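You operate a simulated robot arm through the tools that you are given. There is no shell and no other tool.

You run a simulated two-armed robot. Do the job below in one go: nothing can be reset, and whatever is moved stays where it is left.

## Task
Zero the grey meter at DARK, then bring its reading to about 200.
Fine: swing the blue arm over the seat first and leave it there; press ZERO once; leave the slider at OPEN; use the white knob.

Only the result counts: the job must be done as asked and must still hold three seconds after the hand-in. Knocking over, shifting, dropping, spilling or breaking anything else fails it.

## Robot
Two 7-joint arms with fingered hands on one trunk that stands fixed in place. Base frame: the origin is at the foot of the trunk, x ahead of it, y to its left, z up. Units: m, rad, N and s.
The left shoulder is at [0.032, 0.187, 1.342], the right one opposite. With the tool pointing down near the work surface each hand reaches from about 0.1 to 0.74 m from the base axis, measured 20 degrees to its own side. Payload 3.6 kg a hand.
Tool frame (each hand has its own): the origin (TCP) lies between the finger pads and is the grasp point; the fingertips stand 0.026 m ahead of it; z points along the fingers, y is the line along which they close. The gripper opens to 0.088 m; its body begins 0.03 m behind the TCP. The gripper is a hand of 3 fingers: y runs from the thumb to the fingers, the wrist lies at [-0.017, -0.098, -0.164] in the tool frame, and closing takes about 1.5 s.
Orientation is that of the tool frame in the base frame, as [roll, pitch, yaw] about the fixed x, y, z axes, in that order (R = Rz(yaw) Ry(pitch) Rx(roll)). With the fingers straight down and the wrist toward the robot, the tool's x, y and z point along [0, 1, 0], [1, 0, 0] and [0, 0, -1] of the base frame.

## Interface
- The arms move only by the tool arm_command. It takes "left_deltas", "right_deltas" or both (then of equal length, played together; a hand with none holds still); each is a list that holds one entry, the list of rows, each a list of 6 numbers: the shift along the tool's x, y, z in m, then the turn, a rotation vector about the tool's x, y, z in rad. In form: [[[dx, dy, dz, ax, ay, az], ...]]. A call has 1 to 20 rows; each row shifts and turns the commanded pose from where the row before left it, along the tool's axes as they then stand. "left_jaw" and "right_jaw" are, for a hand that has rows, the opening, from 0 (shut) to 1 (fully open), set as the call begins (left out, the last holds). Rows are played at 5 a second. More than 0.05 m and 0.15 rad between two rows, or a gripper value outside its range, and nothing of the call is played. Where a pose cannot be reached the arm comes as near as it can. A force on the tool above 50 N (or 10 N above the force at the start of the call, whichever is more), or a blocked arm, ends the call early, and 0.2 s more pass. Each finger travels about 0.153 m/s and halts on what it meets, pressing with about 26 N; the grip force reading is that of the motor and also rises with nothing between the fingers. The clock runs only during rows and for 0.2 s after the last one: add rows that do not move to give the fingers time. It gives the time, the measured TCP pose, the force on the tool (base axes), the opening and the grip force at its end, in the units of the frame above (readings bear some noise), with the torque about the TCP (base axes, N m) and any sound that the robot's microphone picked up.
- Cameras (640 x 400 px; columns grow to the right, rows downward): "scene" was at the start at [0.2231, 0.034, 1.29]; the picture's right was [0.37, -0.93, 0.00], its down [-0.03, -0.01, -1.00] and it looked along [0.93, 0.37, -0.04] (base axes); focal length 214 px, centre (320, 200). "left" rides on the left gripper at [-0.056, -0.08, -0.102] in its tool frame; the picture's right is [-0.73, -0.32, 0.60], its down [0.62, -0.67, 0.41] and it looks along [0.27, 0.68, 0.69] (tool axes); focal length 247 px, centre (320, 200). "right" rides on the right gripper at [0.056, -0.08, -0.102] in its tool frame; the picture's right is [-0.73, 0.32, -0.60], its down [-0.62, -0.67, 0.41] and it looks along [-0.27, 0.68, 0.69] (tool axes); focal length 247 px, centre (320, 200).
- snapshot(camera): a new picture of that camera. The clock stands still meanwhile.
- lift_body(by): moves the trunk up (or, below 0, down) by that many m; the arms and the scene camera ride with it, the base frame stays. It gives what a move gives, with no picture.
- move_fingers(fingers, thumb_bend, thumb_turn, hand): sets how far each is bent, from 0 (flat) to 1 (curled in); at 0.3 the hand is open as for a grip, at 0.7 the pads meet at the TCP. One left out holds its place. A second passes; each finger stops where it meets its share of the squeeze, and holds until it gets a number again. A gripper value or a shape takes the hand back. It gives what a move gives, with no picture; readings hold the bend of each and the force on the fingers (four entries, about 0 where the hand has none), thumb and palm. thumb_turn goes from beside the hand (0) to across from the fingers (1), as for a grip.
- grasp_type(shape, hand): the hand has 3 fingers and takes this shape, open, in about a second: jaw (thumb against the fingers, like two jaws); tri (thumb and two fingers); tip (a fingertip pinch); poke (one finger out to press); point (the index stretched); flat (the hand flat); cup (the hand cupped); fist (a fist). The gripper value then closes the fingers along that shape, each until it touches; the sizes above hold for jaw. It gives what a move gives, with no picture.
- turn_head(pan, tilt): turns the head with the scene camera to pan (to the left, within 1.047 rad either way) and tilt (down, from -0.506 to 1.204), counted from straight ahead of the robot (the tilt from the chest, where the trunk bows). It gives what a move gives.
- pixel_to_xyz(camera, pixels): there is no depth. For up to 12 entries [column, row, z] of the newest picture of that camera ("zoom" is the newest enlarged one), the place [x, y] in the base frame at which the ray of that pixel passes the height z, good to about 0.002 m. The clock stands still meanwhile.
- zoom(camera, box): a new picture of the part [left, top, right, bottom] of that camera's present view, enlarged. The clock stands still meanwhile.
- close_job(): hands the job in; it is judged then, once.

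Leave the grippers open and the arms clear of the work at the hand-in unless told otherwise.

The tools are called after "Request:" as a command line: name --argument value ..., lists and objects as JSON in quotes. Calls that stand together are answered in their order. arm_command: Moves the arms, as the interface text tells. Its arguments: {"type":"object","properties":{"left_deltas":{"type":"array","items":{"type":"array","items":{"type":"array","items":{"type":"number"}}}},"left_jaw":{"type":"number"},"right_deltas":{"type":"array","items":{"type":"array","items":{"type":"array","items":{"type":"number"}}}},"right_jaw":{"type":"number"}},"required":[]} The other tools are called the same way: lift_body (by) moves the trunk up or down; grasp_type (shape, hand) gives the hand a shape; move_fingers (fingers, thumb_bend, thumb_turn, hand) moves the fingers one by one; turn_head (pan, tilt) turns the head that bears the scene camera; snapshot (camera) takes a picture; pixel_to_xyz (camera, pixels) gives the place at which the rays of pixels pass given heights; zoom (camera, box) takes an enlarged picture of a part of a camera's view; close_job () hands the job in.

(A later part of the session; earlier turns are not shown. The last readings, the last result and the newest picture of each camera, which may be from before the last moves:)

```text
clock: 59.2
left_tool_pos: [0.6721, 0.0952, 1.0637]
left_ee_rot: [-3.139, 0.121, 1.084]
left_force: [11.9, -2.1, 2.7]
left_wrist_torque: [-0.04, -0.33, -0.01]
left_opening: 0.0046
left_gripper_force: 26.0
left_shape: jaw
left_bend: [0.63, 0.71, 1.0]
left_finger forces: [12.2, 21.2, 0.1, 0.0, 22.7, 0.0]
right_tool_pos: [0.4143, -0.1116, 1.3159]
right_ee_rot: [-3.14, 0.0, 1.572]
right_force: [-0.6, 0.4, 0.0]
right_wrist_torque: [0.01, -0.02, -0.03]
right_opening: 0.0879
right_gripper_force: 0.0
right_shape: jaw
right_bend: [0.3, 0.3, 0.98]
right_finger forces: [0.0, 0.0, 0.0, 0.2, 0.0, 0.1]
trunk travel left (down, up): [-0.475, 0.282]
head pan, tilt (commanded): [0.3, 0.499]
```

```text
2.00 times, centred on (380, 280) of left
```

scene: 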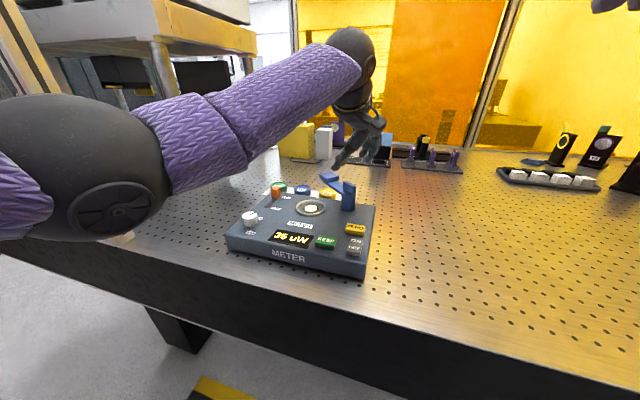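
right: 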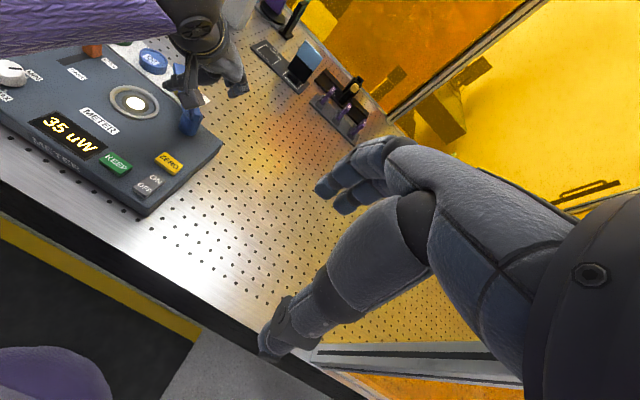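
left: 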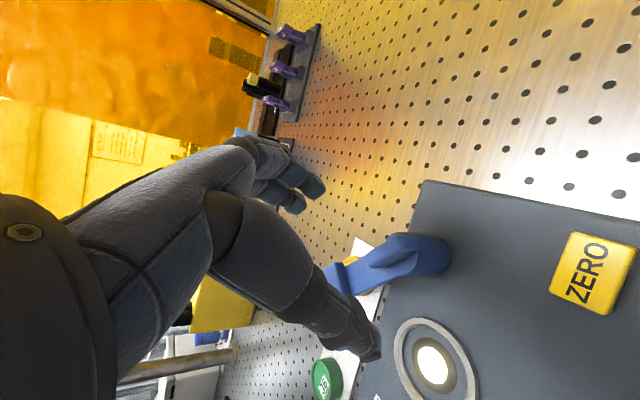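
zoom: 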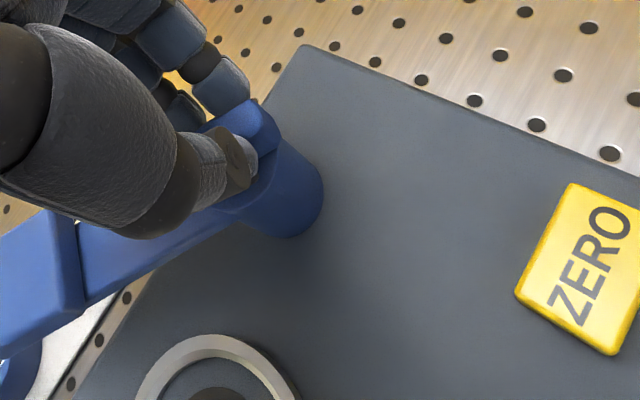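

The fin is gripped again, and closing on it nudged the bar round a little more. I'll turn 4 rows of 0.1 rad counter-clockwise and check the force.

Request:
arm_command --left_deltas '[[[0, 0, 0, -0.012, 0, -0.0993], [0, 0, 0, -0.012, 0, -0.0993], [0, 0, 0, -0.012, 0, -0.0993], [0, 0, 0, -0.012, 0, -0.0993], [0, 0, 0, 0, 0, 0]]]'

Request:
zoom --camera "scene" --box '[300, 130, 400, 230]'

Request:
zoom --camera "right" --box '[90, 60, 240, 170]'

```text
clock: 60.5
left_tool_pos: [0.6706, 0.0941, 1.063]
left_ee_rot: [-3.14, 0.121, 1.483]
left_force: [14.2, -7.1, 4.9]
left_wrist_torque: [-0.12, -0.4, -0.07]
left_opening: 0.0049
left_gripper_force: 26.1
left_shape: jaw
left_bend: [0.62, 0.71, 1.0]
left_finger forces: [14.9, 21.1, 0.1, 0.0, 21.3, 0.1]
right_tool_pos: [0.413, -0.1127, 1.316]
right_ee_rot: [-3.14, -0.001, 1.571]
right_force: [-0.6, -0.3, -0.4]
right_wrist_torque: [0.02, 0.01, 0.02]
right_opening: 0.0878
right_gripper_force: 0.0
right_shape: jaw
right_bend: [0.3, 0.3, 0.98]
right_finger forces: [0.1, 0.1, 0.1, 0.0, 0.1, 0.1]
trunk travel left (down, up): [-0.475, 0.282]
head pan, tilt (commanded): [0.3, 0.499]
```

```text
4.00 times, centred on (350, 180) of scene
```

zoom: 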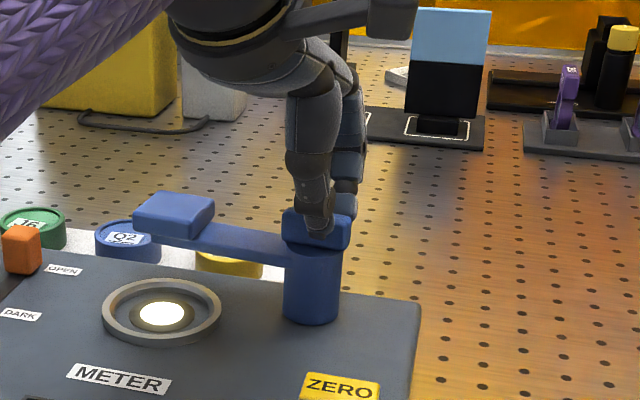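

```text
3.64 times, centred on (165, 115) of right
```

zoom: 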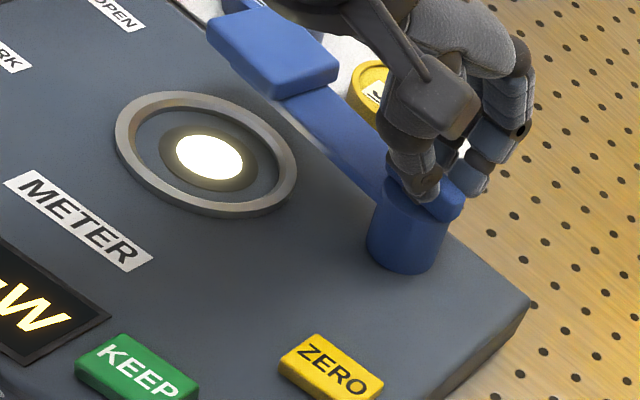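

The bar is at about 85° and following. Four more rows should bring the head over the seat.

Request:
arm_command --left_deltas '[[[0, 0, 0, -0.012, 0, -0.0993], [0, 0, 0, -0.012, 0, -0.0993], [0, 0, 0, -0.012, 0, -0.0993], [0, 0, 0, -0.011, 0, -0.09], [0, 0, 0, 0, 0, 0]]]'

Request:
zoom --camera "scene" --box '[280, 130, 380, 230]'

Request:
zoom --camera "right" --box '[60, 40, 240, 170]'

```text
clock: 61.6
left_tool_pos: [0.6705, 0.0935, 1.0635]
left_ee_rot: [-3.14, 0.118, 1.874]
left_force: [15.1, -8.2, 2.5]
left_wrist_torque: [-0.04, -0.38, -0.05]
left_opening: 0.0049
left_gripper_force: 25.9
left_shape: jaw
left_bend: [0.62, 0.71, 1.0]
left_finger forces: [18.7, 14.4, 0.0, 0.0, 21.4, 0.1]
right_tool_pos: [0.4132, -0.1132, 1.3153]
right_ee_rot: [-3.141, -0.004, 1.571]
right_force: [-0.4, 0.8, -0.2]
right_wrist_torque: [0.01, -0.01, 0.0]
right_opening: 0.0877
right_gripper_force: 0.0
right_shape: jaw
right_bend: [0.3, 0.3, 0.98]
right_finger forces: [0.0, 0.0, 0.0, 0.1, 0.0, 0.0]
trunk travel left (down, up): [-0.475, 0.282]
head pan, tilt (commanded): [0.3, 0.499]
```

```text
4.00 times, centred on (330, 180) of scene
```

zoom: 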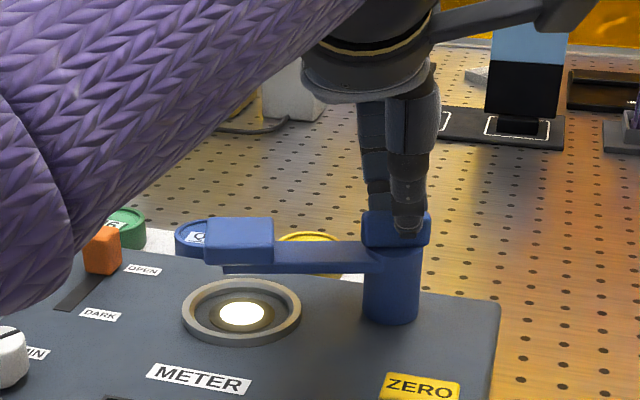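

```text
3.08 times, centred on (150, 105) of right
```

zoom: 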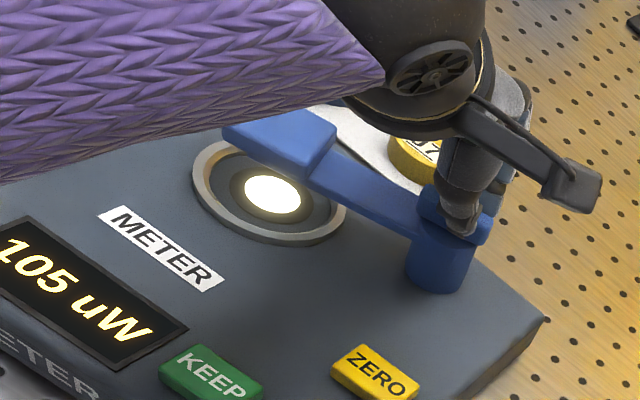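

The reading jumped to 105 uW, so the head now affects the sensor. I'll compute where the head is relative to the seat at (0.642, 0.179).

Request:
pixel_to_xyz --camera "zoom" --pixels '[[280, 135, 1.04], [280, 135, 1.035], [225, 130, 1.04], [310, 172, 1.03], [335, 125, 1.04], [270, 195, 0.985]]'

Request:
pixel_to_xyz --camera "scene" --pixels '[[310, 187, 1.04], [310, 187, 1.035]]'

Request:
snapshot --camera "left"

```text
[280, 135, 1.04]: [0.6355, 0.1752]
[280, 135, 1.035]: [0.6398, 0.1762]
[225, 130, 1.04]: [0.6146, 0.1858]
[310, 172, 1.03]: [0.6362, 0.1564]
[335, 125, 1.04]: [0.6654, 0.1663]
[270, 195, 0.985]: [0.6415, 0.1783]
```

```text
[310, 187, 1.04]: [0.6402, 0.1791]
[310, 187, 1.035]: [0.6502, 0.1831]
```

```text
taken
```

left: 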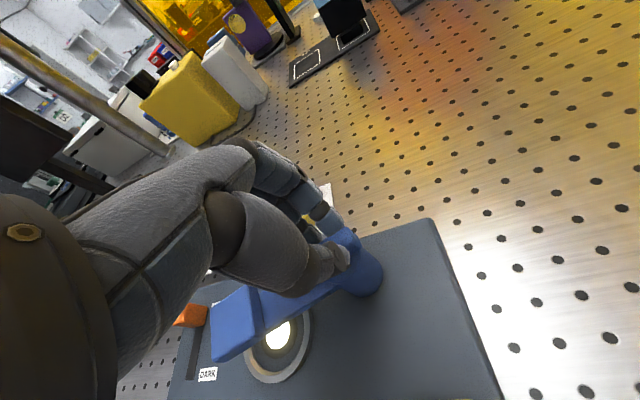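

The head centre is about (0.640, 0.177), over the seat. I'll open the jaw, lift straight up and verify.

Request:
arm_command --left_deltas '[[[0, 0, 0, 0, 0, 0], [0, 0, 0, 0, 0, 0], [0, 0, 0, 0, 0, 0], [0, 0, 0, 0, 0, 0], [-0.0024, 0, -0.0199, 0, 0, 0], [-0.006, 0, -0.0496, 0, 0, 0], [-0.006, 0, -0.0496, 0, 0, 0], [0, 0, 0, 0, 0, 0]]]' --left_jaw 1.0

Request:
snapshot --camera "left"

Request:
snapshot --camera "right"

Request:
zoom --camera "scene" --box '[220, 150, 380, 280]'

```text
clock: 63.5
left_tool_pos: [0.6697, 0.0948, 1.1833]
left_ee_rot: [-3.138, 0.118, 1.873]
left_force: [0.5, -0.2, -1.3]
left_wrist_torque: [-0.02, -0.01, -0.03]
left_opening: 0.0878
left_gripper_force: 0.1
left_shape: jaw
left_bend: [0.3, 0.3, 0.98]
left_finger forces: [0.0, 0.1, 0.0, 0.0, 0.0, 0.0]
right_tool_pos: [0.4103, -0.112, 1.3162]
right_ee_rot: [-3.142, -0.001, 1.57]
right_force: [-0.5, 0.8, -0.3]
right_wrist_torque: [-0.03, 0.01, -0.03]
right_opening: 0.0878
right_gripper_force: 0.1
right_shape: jaw
right_bend: [0.3, 0.3, 0.98]
right_finger forces: [0.0, 0.0, 0.0, 0.0, 0.0, 0.0]
trunk travel left (down, up): [-0.475, 0.282]
head pan, tilt (commanded): [0.3, 0.499]
```

```text
taken
```

left: 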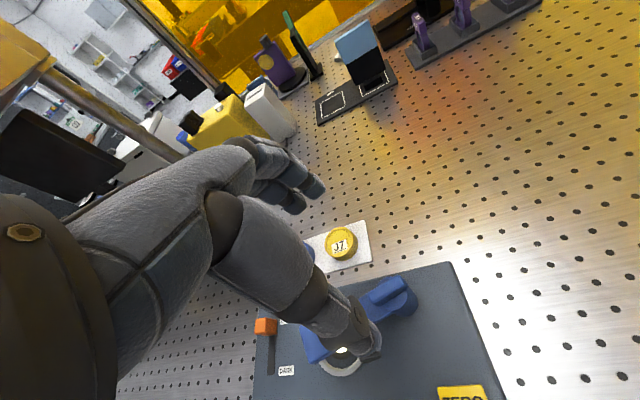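

```text
taken
```

right: 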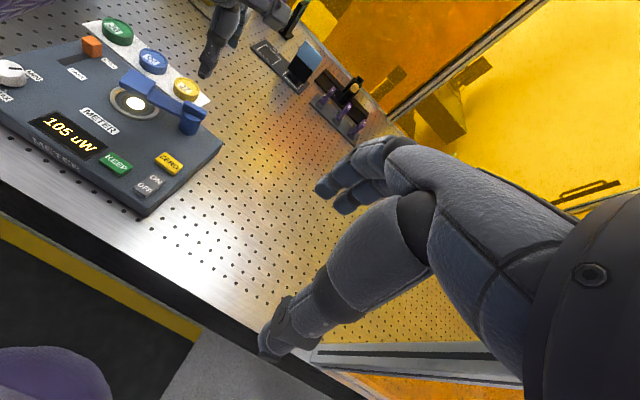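

```text
3.08 times, centred on (300, 215) of scene
```

zoom: 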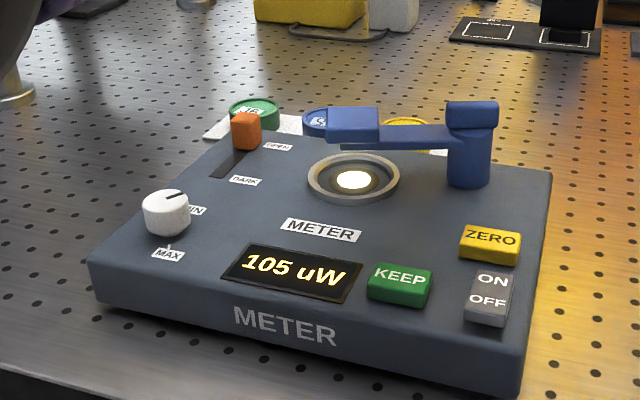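

The arm stays put and the meter reads 105 uW. I'll check the head's position over the seat once more with a tight right-camera zoom.

Request:
zoom --camera "right" --box '[90, 50, 220, 150]'

```text
4.00 times, centred on (155, 100) of right
```

zoom: 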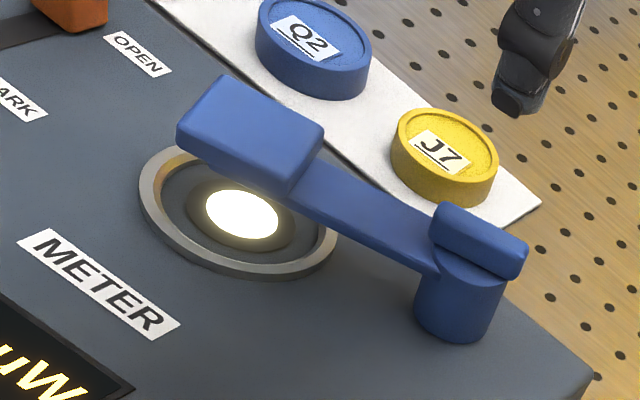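

I'll project the head's four top corners (223,76), (325,127), (290,178), (178,130) and the seat centre and ring.

Request:
pixel_to_xyz --camera "zoom" --pixels '[[223, 76, 1.04], [325, 127, 1.04], [290, 178, 1.04], [180, 130, 1.04], [252, 128, 1.04], [252, 128, 1.035], [240, 215, 0.985], [238, 212, 0.99], [478, 240, 1.05], [458, 325, 0.98]]'

```text
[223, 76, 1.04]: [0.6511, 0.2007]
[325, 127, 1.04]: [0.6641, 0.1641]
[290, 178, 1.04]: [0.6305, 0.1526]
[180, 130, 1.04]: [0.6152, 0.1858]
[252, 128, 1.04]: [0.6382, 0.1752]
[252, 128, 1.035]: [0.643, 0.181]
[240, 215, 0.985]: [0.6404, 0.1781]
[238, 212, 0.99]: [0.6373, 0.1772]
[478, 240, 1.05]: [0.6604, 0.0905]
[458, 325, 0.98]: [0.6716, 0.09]
```

The head top centre is within a few millimetres of the seat centre, so the arm is well placed. Now the slider: I'll locate its block and slot ends from the scene picture.

Request:
zoom --camera "scene" --box '[240, 165, 310, 225]'

Request:
zoom --camera "right" --box '[50, 20, 130, 100]'

```text
6.67 times, centred on (275, 195) of scene
```

zoom: 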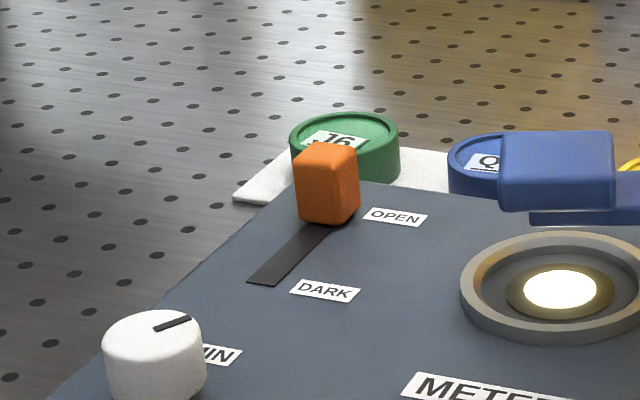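

```text
5.00 times, centred on (90, 60) of right
```

zoom: 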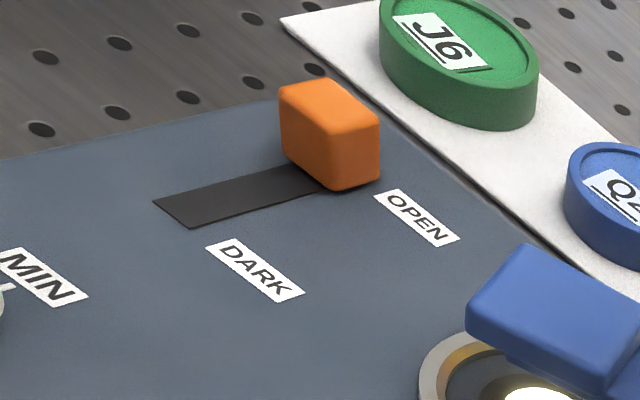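

I'll project the slot's front end (172,213), the block's top face and its base from this right zoom.

Request:
pixel_to_xyz --camera "zoom" --pixels '[[172, 213, 0.981], [155, 202, 0.981], [190, 227, 0.981], [330, 105, 1.005], [330, 105, 1.01], [285, 155, 0.981], [330, 190, 0.981], [378, 178, 0.981], [280, 92, 1.007], [329, 130, 1.007], [378, 117, 1.007], [326, 80, 1.007]]'

Request:
pixel_to_xyz --camera "scene" --pixels '[[275.6, 188, 1.005], [275.6, 188, 1.01], [266, 206.5, 0.981], [276.5, 188.5, 1.0]]'

```text
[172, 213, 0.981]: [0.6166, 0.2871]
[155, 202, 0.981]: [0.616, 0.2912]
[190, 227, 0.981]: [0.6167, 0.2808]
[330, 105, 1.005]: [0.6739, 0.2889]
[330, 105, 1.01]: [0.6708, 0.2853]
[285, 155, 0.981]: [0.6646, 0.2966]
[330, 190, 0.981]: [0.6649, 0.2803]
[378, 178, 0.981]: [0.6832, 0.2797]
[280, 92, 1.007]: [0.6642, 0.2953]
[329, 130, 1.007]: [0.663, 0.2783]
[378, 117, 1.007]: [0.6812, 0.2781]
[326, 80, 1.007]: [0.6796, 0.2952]
```

```text
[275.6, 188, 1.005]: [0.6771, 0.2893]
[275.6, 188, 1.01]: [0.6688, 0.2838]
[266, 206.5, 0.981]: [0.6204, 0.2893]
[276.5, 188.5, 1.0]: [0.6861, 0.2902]
```

The block spans x 0.664–0.682, y 0.279–0.296, with its top at 1.007. The slot runs straight along x from about 0.617. I'll bring the left hand upright above the block with the thumb on the near side and the fingers on the far side, half closed.

Request:
arm_command --left_deltas '[[[0, 0, 0, 0, 0.118, 0], [0, 0, 0, 0, 0, 0.15], [0, 0, 0, 0, 0, 0.15], [0.0384, 0.0007, 0.0126, 0, 0, 0], [0.0384, 0.0007, 0.0126, 0, 0, 0], [0.0384, 0.0007, 0.0126, 0, 0, 0], [0.0384, 0.0007, 0.0126, 0, 0, 0], [0.0384, 0.0007, 0.0126, 0, 0, 0], [0, 0, 0, 0, 0, 0], [0, 0, 0, 0, 0, 0]]]' --left_jaw 0.6

Request:
snapshot --camera "left"

Request:
zoom --camera "right" --box '[40, 0, 200, 120]'

Request:
zoom --camera "scene" --box '[220, 120, 340, 220]'

```text
clock: 65.7
left_tool_pos: [0.673, 0.2865, 1.1193]
left_ee_rot: [-3.14, 0.002, 1.574]
left_force: [-0.3, -0.1, -0.2]
left_wrist_torque: [-0.01, 0.0, -0.02]
left_opening: 0.0531
left_gripper_force: 0.1
left_shape: jaw
left_bend: [0.39, 0.62, 1.0]
left_finger forces: [0.1, 0.0, 0.0, 0.1, 0.0, 0.0]
right_tool_pos: [0.4116, -0.111, 1.316]
right_ee_rot: [-3.141, 0.0, 1.571]
right_force: [-0.2, 0.3, 0.3]
right_wrist_torque: [-0.02, 0.03, 0.01]
right_opening: 0.0879
right_gripper_force: 0.1
right_shape: jaw
right_bend: [0.3, 0.3, 0.98]
right_finger forces: [0.0, 0.0, 0.1, 0.0, 0.1, 0.0]
trunk travel left (down, up): [-0.475, 0.282]
head pan, tilt (commanded): [0.3, 0.499]
```

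```text
taken
```

left: 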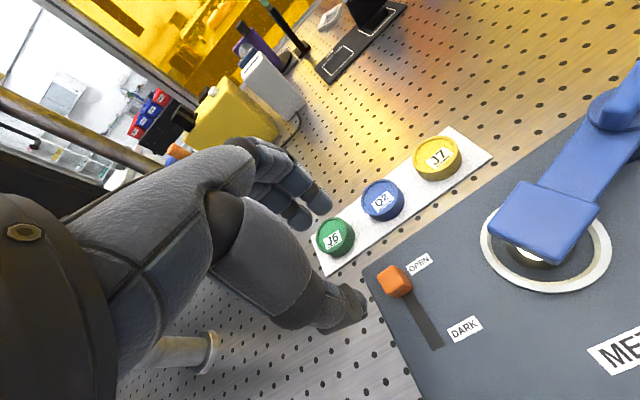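

```text
3.33 times, centred on (120, 60) of right
```

zoom: 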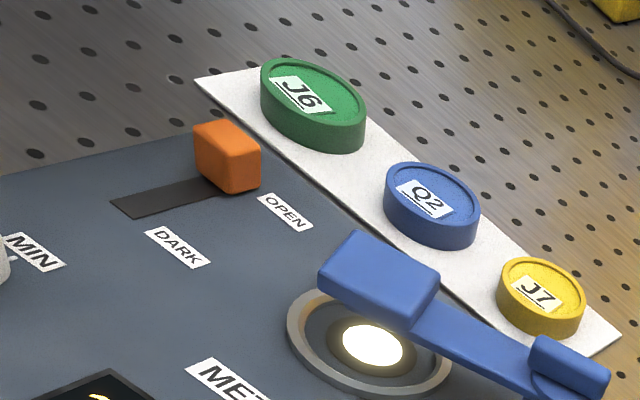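

```text
4.00 times, centred on (280, 170) of scene
```

zoom: 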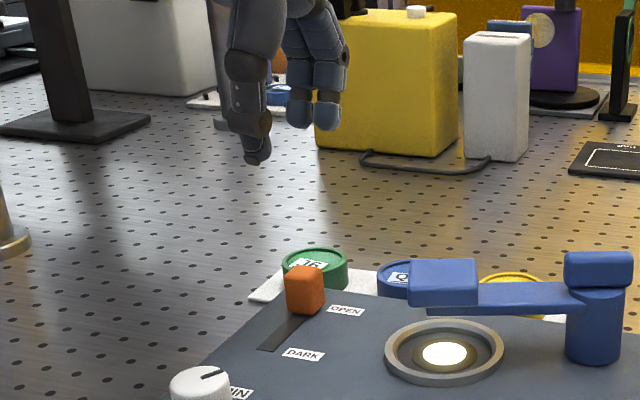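

The hand is centred above the orange block. I'll lower it to z 1.018 around the block, with the fingertips about 1 cm above the meter face.

Request:
arm_command --left_deltas '[[[0, 0, 0.0337, 0, 0, 0], [0, 0, 0.0337, 0, 0, 0], [0, 0, 0.0337, 0, 0, 0], [0, 0, 0, 0, 0, 0]]]'

Request:
zoom --camera "right" --box '[40, 0, 200, 120]'

Request:
zoom --camera "scene" --box '[220, 140, 340, 240]'

Request:
snapshot --camera "left"

```text
clock: 66.7
left_tool_pos: [0.672, 0.2875, 1.0186]
left_ee_rot: [-3.138, 0.002, 1.573]
left_force: [0.0, 0.6, 0.0]
left_wrist_torque: [0.01, 0.0, 0.02]
left_opening: 0.0533
left_gripper_force: 0.1
left_shape: jaw
left_bend: [0.39, 0.62, 1.0]
left_finger forces: [0.0, 0.0, 0.0, 0.0, 0.0, 0.1]
right_tool_pos: [0.4126, -0.1116, 1.3163]
right_ee_rot: [3.141, 0.001, 1.571]
right_force: [0.1, 0.6, 0.0]
right_wrist_torque: [0.01, -0.01, 0.01]
right_opening: 0.0879
right_gripper_force: 0.0
right_shape: jaw
right_bend: [0.3, 0.3, 0.98]
right_finger forces: [0.1, 0.0, 0.1, 0.0, 0.0, 0.1]
trunk travel left (down, up): [-0.475, 0.282]
head pan, tilt (commanded): [0.3, 0.499]
```

```text
3.33 times, centred on (120, 60) of right
```

zoom: 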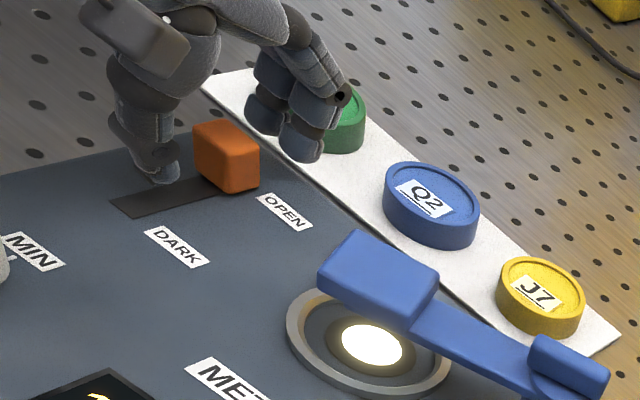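

```text
4.00 times, centred on (280, 190) of scene
```

zoom: 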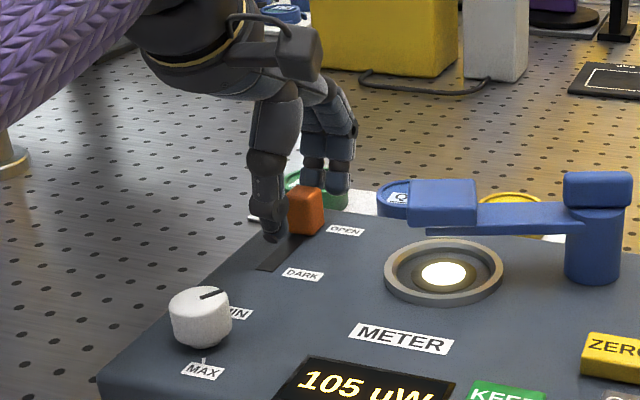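

```text
taken
```

left: 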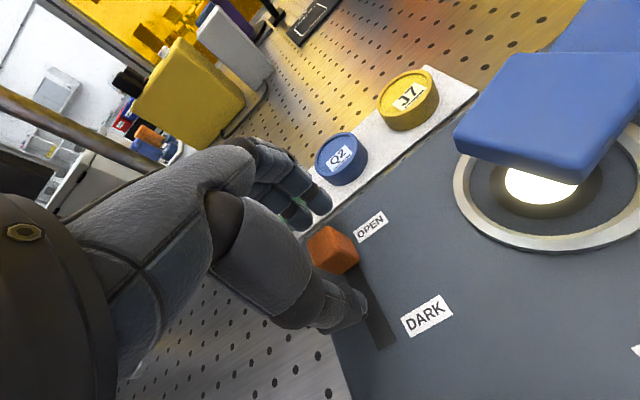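

The thumb is in front of the block and the fingers are behind it. I'll narrow the jaw to 0.32 so the thumb stays clear of the white knob, then check.

Request:
arm_command --left_deltas '[[[0, 0, 0, 0, 0, 0], [0, 0, 0, 0, 0, 0], [0, 0, 0, 0, 0, 0], [0, 0, 0, 0, 0, 0]]]' --left_jaw 0.32

Request:
zoom --camera "right" --box '[40, 0, 200, 120]'

Request:
zoom --camera "scene" --box '[220, 140, 340, 240]'

```text
clock: 67.7
left_tool_pos: [0.6723, 0.2883, 1.0181]
left_ee_rot: [-3.14, 0.002, 1.572]
left_force: [-0.1, -0.1, 0.0]
left_wrist_torque: [-0.03, 0.0, 0.01]
left_opening: 0.0284
left_gripper_force: 0.0
left_shape: jaw
left_bend: [0.51, 0.72, 1.0]
left_finger forces: [0.1, 0.0, 0.0, 0.1, 0.0, 0.0]
right_tool_pos: [0.4121, -0.1118, 1.3156]
right_ee_rot: [-3.141, 0.0, 1.571]
right_force: [0.6, 0.9, 0.3]
right_wrist_torque: [0.03, 0.0, 0.01]
right_opening: 0.0879
right_gripper_force: 0.0
right_shape: jaw
right_bend: [0.3, 0.3, 0.98]
right_finger forces: [0.0, 0.0, 0.0, 0.1, 0.0, 0.0]
trunk travel left (down, up): [-0.475, 0.282]
head pan, tilt (commanded): [0.3, 0.499]
```

```text
3.33 times, centred on (120, 60) of right
```

zoom: 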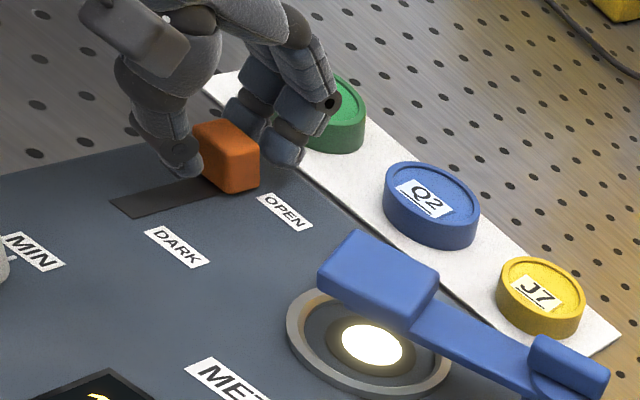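

```text
4.00 times, centred on (280, 190) of scene
```

zoom: 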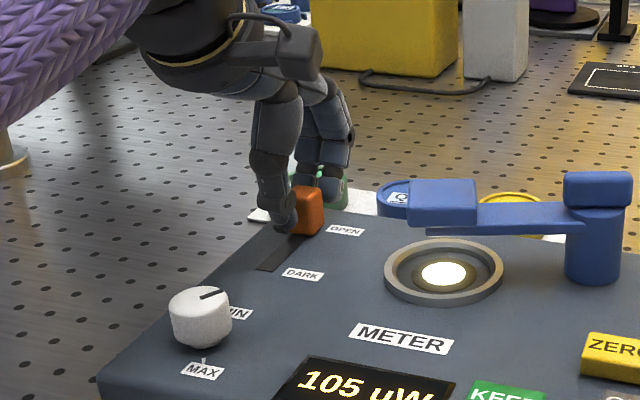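

The block is neatly caged. I'll drag it toward DARK (tool -y) in 1 cm rows, four to start.

Request:
arm_command --left_deltas '[[[0, -0.01, 0, 0, 0, 0], [0, -0.01, 0, 0, 0, 0], [0, -0.01, 0, 0, 0, 0], [0, -0.01, 0, 0, 0, 0], [0, 0, 0, 0, 0, 0]]]'

Request:
zoom --camera "right" --box '[20, 10, 180, 150]'

```text
clock: 68.8
left_tool_pos: [0.6326, 0.2867, 1.0194]
left_ee_rot: [-3.139, 0.001, 1.575]
left_force: [0.0, 0.5, 0.1]
left_wrist_torque: [0.02, -0.01, -0.03]
left_opening: 0.0291
left_gripper_force: 0.1
left_shape: jaw
left_bend: [0.51, 0.72, 1.0]
left_finger forces: [0.1, 0.1, 0.0, 0.1, 0.1, 0.0]
right_tool_pos: [0.4123, -0.1107, 1.3161]
right_ee_rot: [3.141, -0.001, 1.571]
right_force: [-0.1, -0.1, 0.5]
right_wrist_torque: [0.0, 0.02, 0.01]
right_opening: 0.0879
right_gripper_force: 0.0
right_shape: jaw
right_bend: [0.3, 0.3, 0.98]
right_finger forces: [0.0, 0.0, 0.1, 0.1, 0.0, 0.0]
trunk travel left (down, up): [-0.475, 0.282]
head pan, tilt (commanded): [0.3, 0.499]
```

```text
2.86 times, centred on (100, 80) of right
```

zoom: 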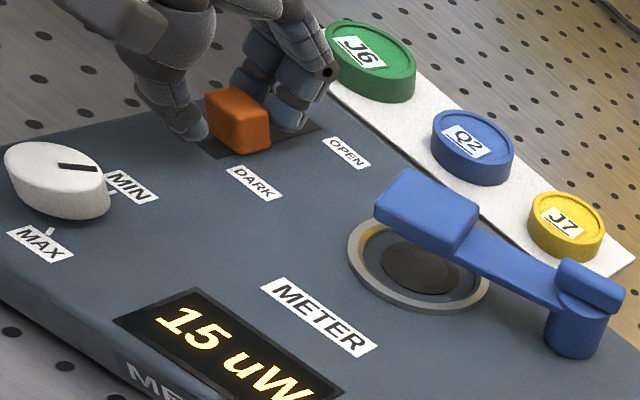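

The light is off and the reading is 15 uW, the dark offset. About a centimetre of slot remains, so I'll push gently in small steps to the end.

Request:
arm_command --left_deltas '[[[0, -0.004, 0, 0, 0, 0], [0, -0.004, 0, 0, 0, 0], [0, 0, 0, 0, 0, 0]]]'

Request:
zoom --camera "right" --box '[20, 10, 180, 150]'

```text
clock: 69.7
left_tool_pos: [0.6244, 0.2869, 1.0194]
left_ee_rot: [-3.14, 0.003, 1.572]
left_force: [0.4, -0.3, -0.4]
left_wrist_torque: [-0.03, 0.03, -0.01]
left_opening: 0.0285
left_gripper_force: 0.1
left_shape: jaw
left_bend: [0.51, 0.72, 1.0]
left_finger forces: [0.1, 0.1, 0.0, 0.0, 0.0, 0.0]
right_tool_pos: [0.4122, -0.1134, 1.3158]
right_ee_rot: [3.141, 0.001, 1.57]
right_force: [0.0, 0.2, 0.2]
right_wrist_torque: [0.0, -0.03, -0.02]
right_opening: 0.088
right_gripper_force: 0.2
right_shape: jaw
right_bend: [0.3, 0.3, 0.98]
right_finger forces: [0.0, 0.1, 0.1, 0.1, 0.0, 0.0]
trunk travel left (down, up): [-0.475, 0.282]
head pan, tilt (commanded): [0.3, 0.499]
```

```text
2.86 times, centred on (100, 80) of right
```

zoom: 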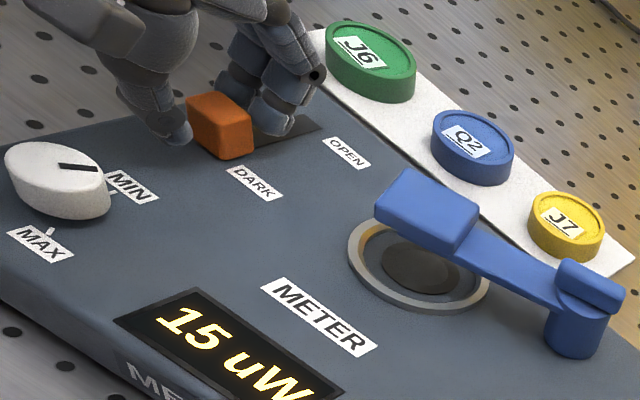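

One more 4 mm step to seat it at the DARK end.

Request:
arm_command --left_deltas '[[[0, -0.002, 0, 0, 0, 0], [0, -0.002, 0, 0, 0, 0], [0, 0, 0, 0, 0, 0]]]'

Request:
zoom --camera "right" --box '[20, 10, 180, 150]'

```text
clock: 70.5
left_tool_pos: [0.621, 0.2874, 1.0187]
left_ee_rot: [-3.141, 0.003, 1.574]
left_force: [2.0, -0.1, 0.7]
left_wrist_torque: [0.03, -0.03, 0.02]
left_opening: 0.0292
left_gripper_force: 0.0
left_shape: jaw
left_bend: [0.5, 0.72, 1.0]
left_finger forces: [1.0, 1.1, 0.0, 0.0, 0.0, 0.0]
right_tool_pos: [0.4118, -0.1117, 1.3163]
right_ee_rot: [-3.141, 0.002, 1.571]
right_force: [-0.3, -0.1, 0.0]
right_wrist_torque: [0.0, 0.03, -0.03]
right_opening: 0.0878
right_gripper_force: 0.0
right_shape: jaw
right_bend: [0.3, 0.3, 0.98]
right_finger forces: [0.0, 0.0, 0.1, 0.0, 0.0, 0.1]
trunk travel left (down, up): [-0.475, 0.282]
head pan, tilt (commanded): [0.3, 0.499]
```

```text
2.86 times, centred on (100, 80) of right
```

zoom: 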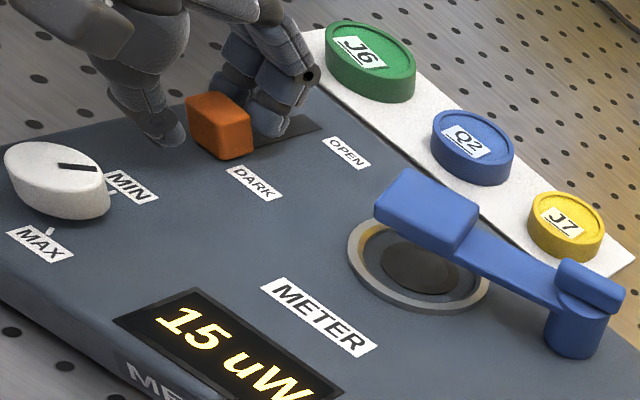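

The force rose to 2 N, so the slider is at its DARK stop with 15 uW showing. The left hand stays caged there. Next I'll locate the ZERO key precisely from the right and scene cameras.

Request:
zoom --camera "scene" --box '[320, 200, 400, 270]'

Request:
zoom --camera "right" --box '[110, 120, 230, 220]'

```text
5.71 times, centred on (360, 235) of scene
```

zoom: 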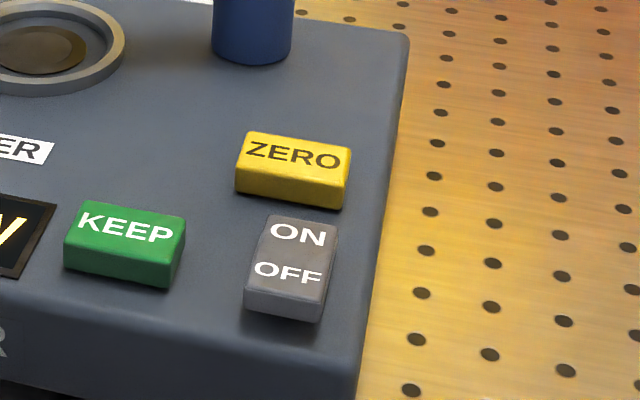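

```text
4.00 times, centred on (170, 170) of right
```

zoom: 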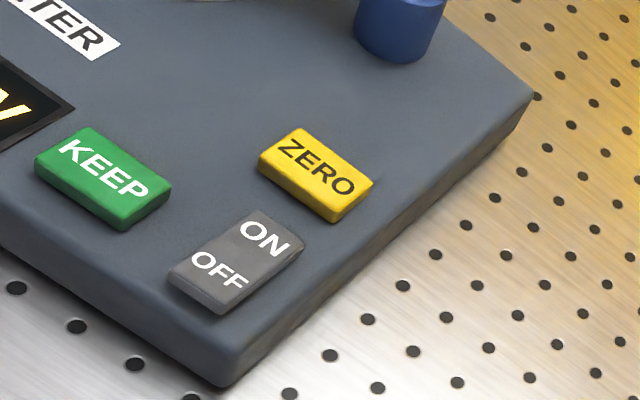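

I'll project ZERO's top face (316,169) and its corners, plus the ON/OFF and KEEP keys to be avoided.

Request:
pixel_to_xyz --camera "zoom" --pixels '[[316, 169, 0.992], [297, 128, 0.992], [373, 182, 0.992], [336, 210, 0.992], [260, 157, 0.992], [335, 222, 0.981], [258, 172, 0.981], [375, 190, 0.981], [252, 212, 0.99], [302, 240, 0.99], [85, 130, 0.992], [170, 188, 0.992]]'

Request:
pixel_to_xyz --camera "scene" --pixels '[[355.8, 227.5, 0.992], [355.8, 227.5, 0.996], [348, 223.2, 0.992], [365.6, 226.3, 0.992], [363.5, 231.2, 0.992], [345.5, 228.5, 0.992]]'

```text
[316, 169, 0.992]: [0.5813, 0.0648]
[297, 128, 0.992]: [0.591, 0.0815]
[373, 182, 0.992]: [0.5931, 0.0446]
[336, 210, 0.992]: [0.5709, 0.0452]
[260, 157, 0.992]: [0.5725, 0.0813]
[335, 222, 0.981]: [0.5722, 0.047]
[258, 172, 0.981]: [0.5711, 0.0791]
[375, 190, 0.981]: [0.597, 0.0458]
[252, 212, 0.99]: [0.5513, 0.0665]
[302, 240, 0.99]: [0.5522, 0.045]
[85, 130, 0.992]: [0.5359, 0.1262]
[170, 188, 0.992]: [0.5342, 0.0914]
```

```text
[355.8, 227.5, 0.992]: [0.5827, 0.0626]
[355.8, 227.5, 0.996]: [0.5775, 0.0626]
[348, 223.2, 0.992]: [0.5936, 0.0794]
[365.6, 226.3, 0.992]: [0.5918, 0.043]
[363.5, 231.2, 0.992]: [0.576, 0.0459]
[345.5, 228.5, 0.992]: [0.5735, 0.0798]
```

ZERO spans x 0.572–0.592 and y 0.046–0.082, with its top at about 0.992. I'll close the right hand into a stick and bring it above ZERO at (0.582, 0.0635, 1.06). The left hand eases off the stop by 3 mm.

Request:
arm_command --right_deltas '[[[0.0219, 0.0213, 0.032, 0, 0, 0], [0.0219, 0.0213, 0.032, 0, 0, 0], [0.0219, 0.0213, 0.032, 0, 0, 0], [0.0219, 0.0213, 0.032, 0, 0, 0], [0.0219, 0.0213, 0.032, 0, 0, 0], [0.0219, 0.0213, 0.032, 0, 0, 0], [0.0219, 0.0213, 0.032, 0, 0, 0], [0.0219, 0.0213, 0.032, 0, 0, 0], [0, 0, 0, 0, 0, 0]]]' --left_deltas '[[[0, 0.003, 0, 0, 0, 0], [0, 0, 0, 0, 0, 0], [0, 0, 0, 0, 0, 0], [0, 0, 0, 0, 0, 0], [0, 0, 0, 0, 0, 0], [0, 0, 0, 0, 0, 0], [0, 0, 0, 0, 0, 0], [0, 0, 0, 0, 0, 0], [0, 0, 0, 0, 0, 0]]]' --right_jaw 0

Request:
snapshot --camera "right"

Request:
snapshot --camera "scene"

Request:
snapshot --camera "left"

```text
clock: 72.5
left_tool_pos: [0.6235, 0.2876, 1.0199]
left_ee_rot: [-3.138, -0.001, 1.573]
left_force: [1.3, 0.1, 0.4]
left_wrist_torque: [0.03, -0.02, 0.01]
left_opening: 0.0286
left_gripper_force: 0.2
left_shape: jaw
left_bend: [0.51, 0.72, 1.0]
left_finger forces: [0.0, 0.0, 0.0, 0.0, 0.1, 0.0]
right_tool_pos: [0.5823, 0.0628, 1.0584]
right_ee_rot: [-3.141, 0.001, 1.571]
right_force: [0.1, 0.2, 1.0]
right_wrist_torque: [0.04, 0.0, 0.03]
right_opening: 0.0
right_gripper_force: 26.0
right_shape: jaw
right_bend: [0.7, 0.46, 1.0]
right_finger forces: [0.0, 0.1, 0.0, 0.0, 0.1, 0.1]
trunk travel left (down, up): [-0.475, 0.282]
head pan, tilt (commanded): [0.3, 0.499]
```

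```text
taken
```

right: 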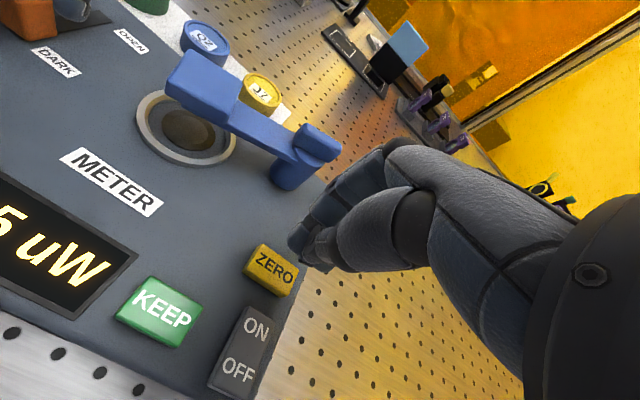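

```text
taken
```

scene: 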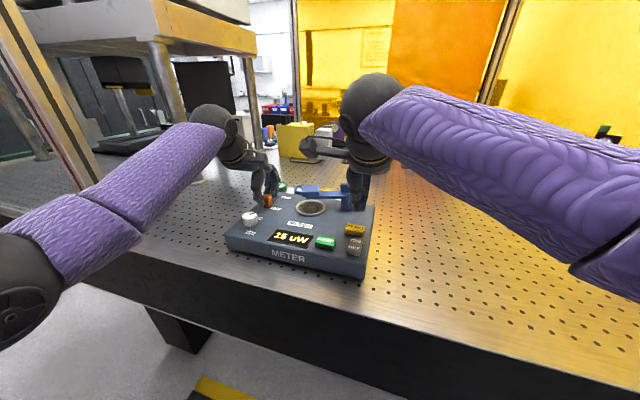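

```text
taken
```

left: 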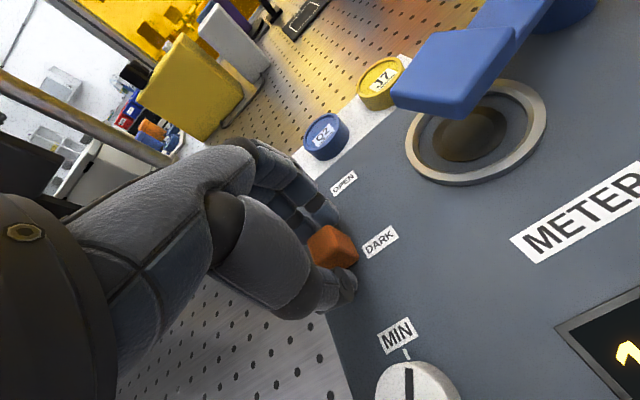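

The right fingertips hover over ZERO. I'll check the tip pixel against the expected tip position, and zoom in to read the display.

Request:
pixel_to_xyz --camera "right" --pixels '[[300, 255, 1.033], [290, 240, 1.033], [310, 265, 1.033], [325, 268, 1.033], [270, 265, 0.992], [305, 228, 1.033]]'

Request:
zoom --camera "right" --box '[200, 170, 380, 310]'

Request:
zoom --camera "scene" --box '[220, 170, 380, 280]'

```text
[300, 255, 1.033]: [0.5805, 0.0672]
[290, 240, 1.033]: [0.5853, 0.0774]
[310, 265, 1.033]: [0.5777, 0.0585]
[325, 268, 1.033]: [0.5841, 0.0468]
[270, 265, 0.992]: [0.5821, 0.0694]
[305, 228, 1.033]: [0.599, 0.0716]
```

```text
2.86 times, centred on (290, 240) of right
```

zoom: 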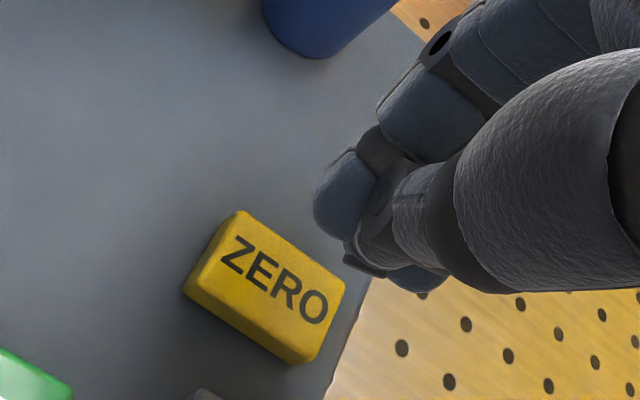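

```text
3.64 times, centred on (300, 225) of scene
```

zoom: 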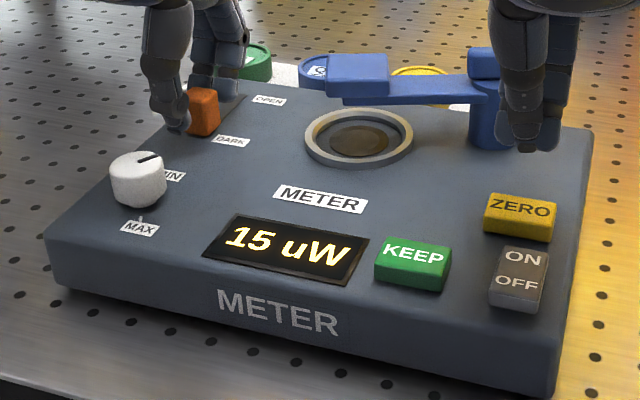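

The tip cluster covers x 0.575–0.595 and y 0.045–0.075, centred over ZERO. I'll descend 34 mm to just above the key.

Request:
arm_command --right_deltas '[[[0, 0, 0.017, 0, 0, 0], [0, 0, 0.017, 0, 0, 0], [0, 0, 0, 0, 0, 0]]]'

Request:
zoom --camera "scene" --box '[220, 170, 380, 280]'

Request:
zoom --camera "right" --box '[200, 170, 380, 310]'

```text
clock: 73.2
left_tool_pos: [0.624, 0.2888, 1.02]
left_ee_rot: [-3.139, 0.001, 1.573]
left_force: [0.2, -0.3, -0.5]
left_wrist_torque: [-0.02, -0.03, -0.02]
left_opening: 0.0283
left_gripper_force: 0.1
left_shape: jaw
left_bend: [0.51, 0.72, 1.0]
left_finger forces: [0.1, 0.0, 0.0, 0.0, 0.0, 0.0]
right_tool_pos: [0.5816, 0.0624, 1.0244]
right_ee_rot: [3.141, 0.0, 1.571]
right_force: [-0.1, -0.1, 0.2]
right_wrist_torque: [-0.03, 0.04, 0.01]
right_opening: 0.0001
right_gripper_force: 26.3
right_shape: jaw
right_bend: [0.7, 0.46, 1.0]
right_finger forces: [0.1, 0.0, 0.0, 0.0, 0.0, 0.0]
trunk travel left (down, up): [-0.475, 0.282]
head pan, tilt (commanded): [0.3, 0.499]
```

```text
3.64 times, centred on (300, 225) of scene
```

zoom: 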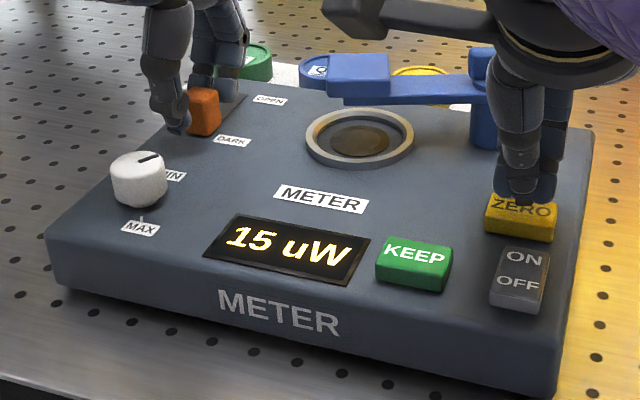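

```text
2.86 times, centred on (290, 240) of right
```

zoom: 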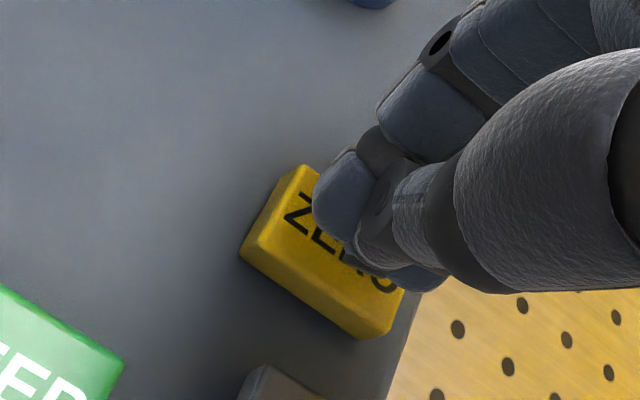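

Just above the key, with no contact yet. I'll press in 1.5 mm rows.

Request:
arm_command --right_deltas '[[[0, 0, 0.002, 0, 0, 0], [0, 0, 0.002, 0, 0, 0], [0, 0, 0.0015, 0, 0, 0], [0, 0, 0.0015, 0, 0, 0]]]'

Request:
zoom --camera "scene" --box '[220, 170, 380, 280]'

```text
clock: 74.2
left_tool_pos: [0.6236, 0.2884, 1.0196]
left_ee_rot: [-3.139, 0.003, 1.573]
left_force: [0.4, 0.5, -0.4]
left_wrist_torque: [0.01, 0.0, 0.01]
left_opening: 0.0284
left_gripper_force: 0.0
left_shape: jaw
left_bend: [0.51, 0.72, 1.0]
left_finger forces: [0.1, 0.0, 0.1, 0.0, 0.0, 0.0]
right_tool_pos: [0.5813, 0.0637, 1.0188]
right_ee_rot: [3.141, 0.0, 1.571]
right_force: [-0.6, -0.4, 0.9]
right_wrist_torque: [-0.01, 0.05, -0.02]
right_opening: 0.0
right_gripper_force: 26.0
right_shape: jaw
right_bend: [0.7, 0.46, 1.0]
right_finger forces: [0.1, 0.1, 0.0, 0.0, 0.0, 0.0]
trunk travel left (down, up): [-0.475, 0.282]
head pan, tilt (commanded): [0.3, 0.499]
```

```text
3.64 times, centred on (300, 225) of scene
```

zoom: 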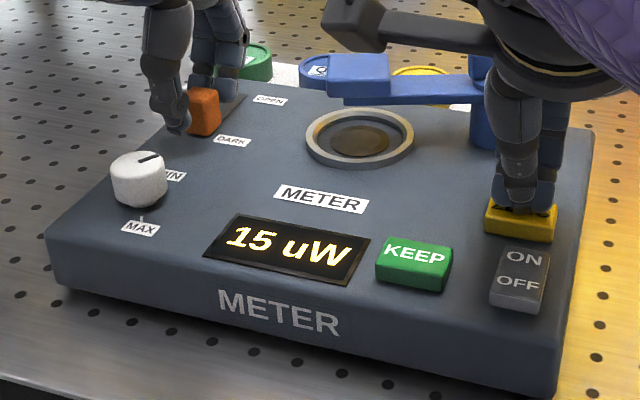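

The tip is at the key's top and the force is about 0–1 N. I'll continue with 1 mm rows.

Request:
arm_command --right_deltas '[[[0, 0, 0.001, 0, 0, 0], [0, 0, 0.001, 0, 0, 0], [0, 0, 0.001, 0, 0, 0]]]'

Request:
zoom --camera "scene" --box '[220, 170, 380, 280]'

```text
clock: 75.0
left_tool_pos: [0.6245, 0.2883, 1.0203]
left_ee_rot: [-3.14, 0.002, 1.572]
left_force: [-0.5, 0.3, -0.2]
left_wrist_torque: [-0.01, 0.01, 0.03]
left_opening: 0.0286
left_gripper_force: 0.2
left_shape: jaw
left_bend: [0.51, 0.72, 1.0]
left_finger forces: [0.0, 0.1, 0.0, 0.0, 0.1, 0.1]
right_tool_pos: [0.5813, 0.0629, 1.0185]
right_ee_rot: [3.141, -0.001, 1.571]
right_force: [1.2, 0.5, 2.4]
right_wrist_torque: [-0.02, -0.02, 0.0]
right_opening: 0.0
right_gripper_force: 25.2
right_shape: jaw
right_bend: [0.7, 0.46, 1.0]
right_finger forces: [0.0, 0.1, 0.0, 0.0, 0.0, 0.0]
trunk travel left (down, up): [-0.475, 0.282]
head pan, tilt (commanded): [0.3, 0.499]
heard: click
```

```text
3.64 times, centred on (300, 225) of scene
```

zoom: 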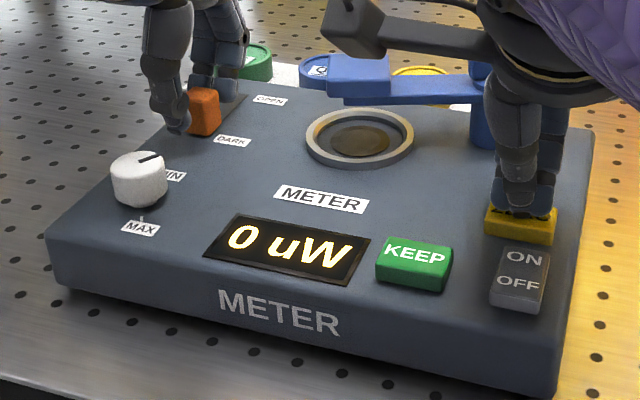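

A click was heard and the display reads 0 uW: zeroed with a single press. I'll lift the right hand straight off the key and draw it back to its side.

Request:
arm_command --right_deltas '[[[0, 0, -0.02, 0, 0, 0], [0, 0, -0.04, 0, 0, 0], [0, 0, -0.045, 0, 0, 0], [-0.02, -0.025, -0.035, 0, 0, 0], [-0.025, -0.025, -0.035, 0, 0, 0], [-0.025, -0.025, -0.035, 0, 0, 0], [-0.025, -0.025, -0.03, 0, 0, 0], [-0.025, -0.025, -0.03, 0, 0, 0], [-0.025, -0.025, -0.02, 0, 0, 0], [-0.025, -0.02, 0, 0, 0, 0], [0, 0, 0, 0, 0, 0]]]'

Request:
zoom --camera "scene" --box '[220, 170, 380, 280]'

```text
clock: 77.5
left_tool_pos: [0.6251, 0.289, 1.0198]
left_ee_rot: [-3.141, 0.001, 1.573]
left_force: [-1.0, -0.2, -0.1]
left_wrist_torque: [0.03, 0.04, -0.01]
left_opening: 0.0283
left_gripper_force: 0.1
left_shape: jaw
left_bend: [0.51, 0.72, 1.0]
left_finger forces: [0.1, 0.0, 0.0, 0.0, 0.0, 0.0]
right_tool_pos: [0.5113, -0.1061, 1.24]
right_ee_rot: [3.113, 0.008, 1.557]
right_force: [-0.2, 0.4, 0.5]
right_wrist_torque: [-0.03, 0.02, 0.02]
right_opening: 0.0
right_gripper_force: 25.8
right_shape: jaw
right_bend: [0.7, 0.46, 1.0]
right_finger forces: [0.0, 0.1, 0.0, 0.0, 0.0, 0.0]
right hand out of reach, approached as far as the arm can: row 7, 8, 9, 10
trunk travel left (down, up): [-0.475, 0.282]
head pan, tilt (commanded): [0.3, 0.499]
```

```text
3.64 times, centred on (300, 225) of scene
```

zoom: 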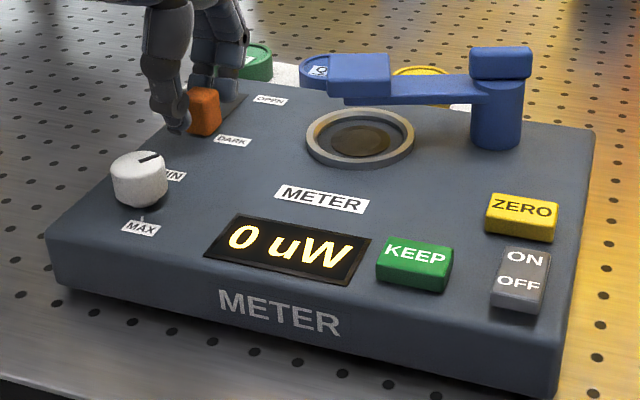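

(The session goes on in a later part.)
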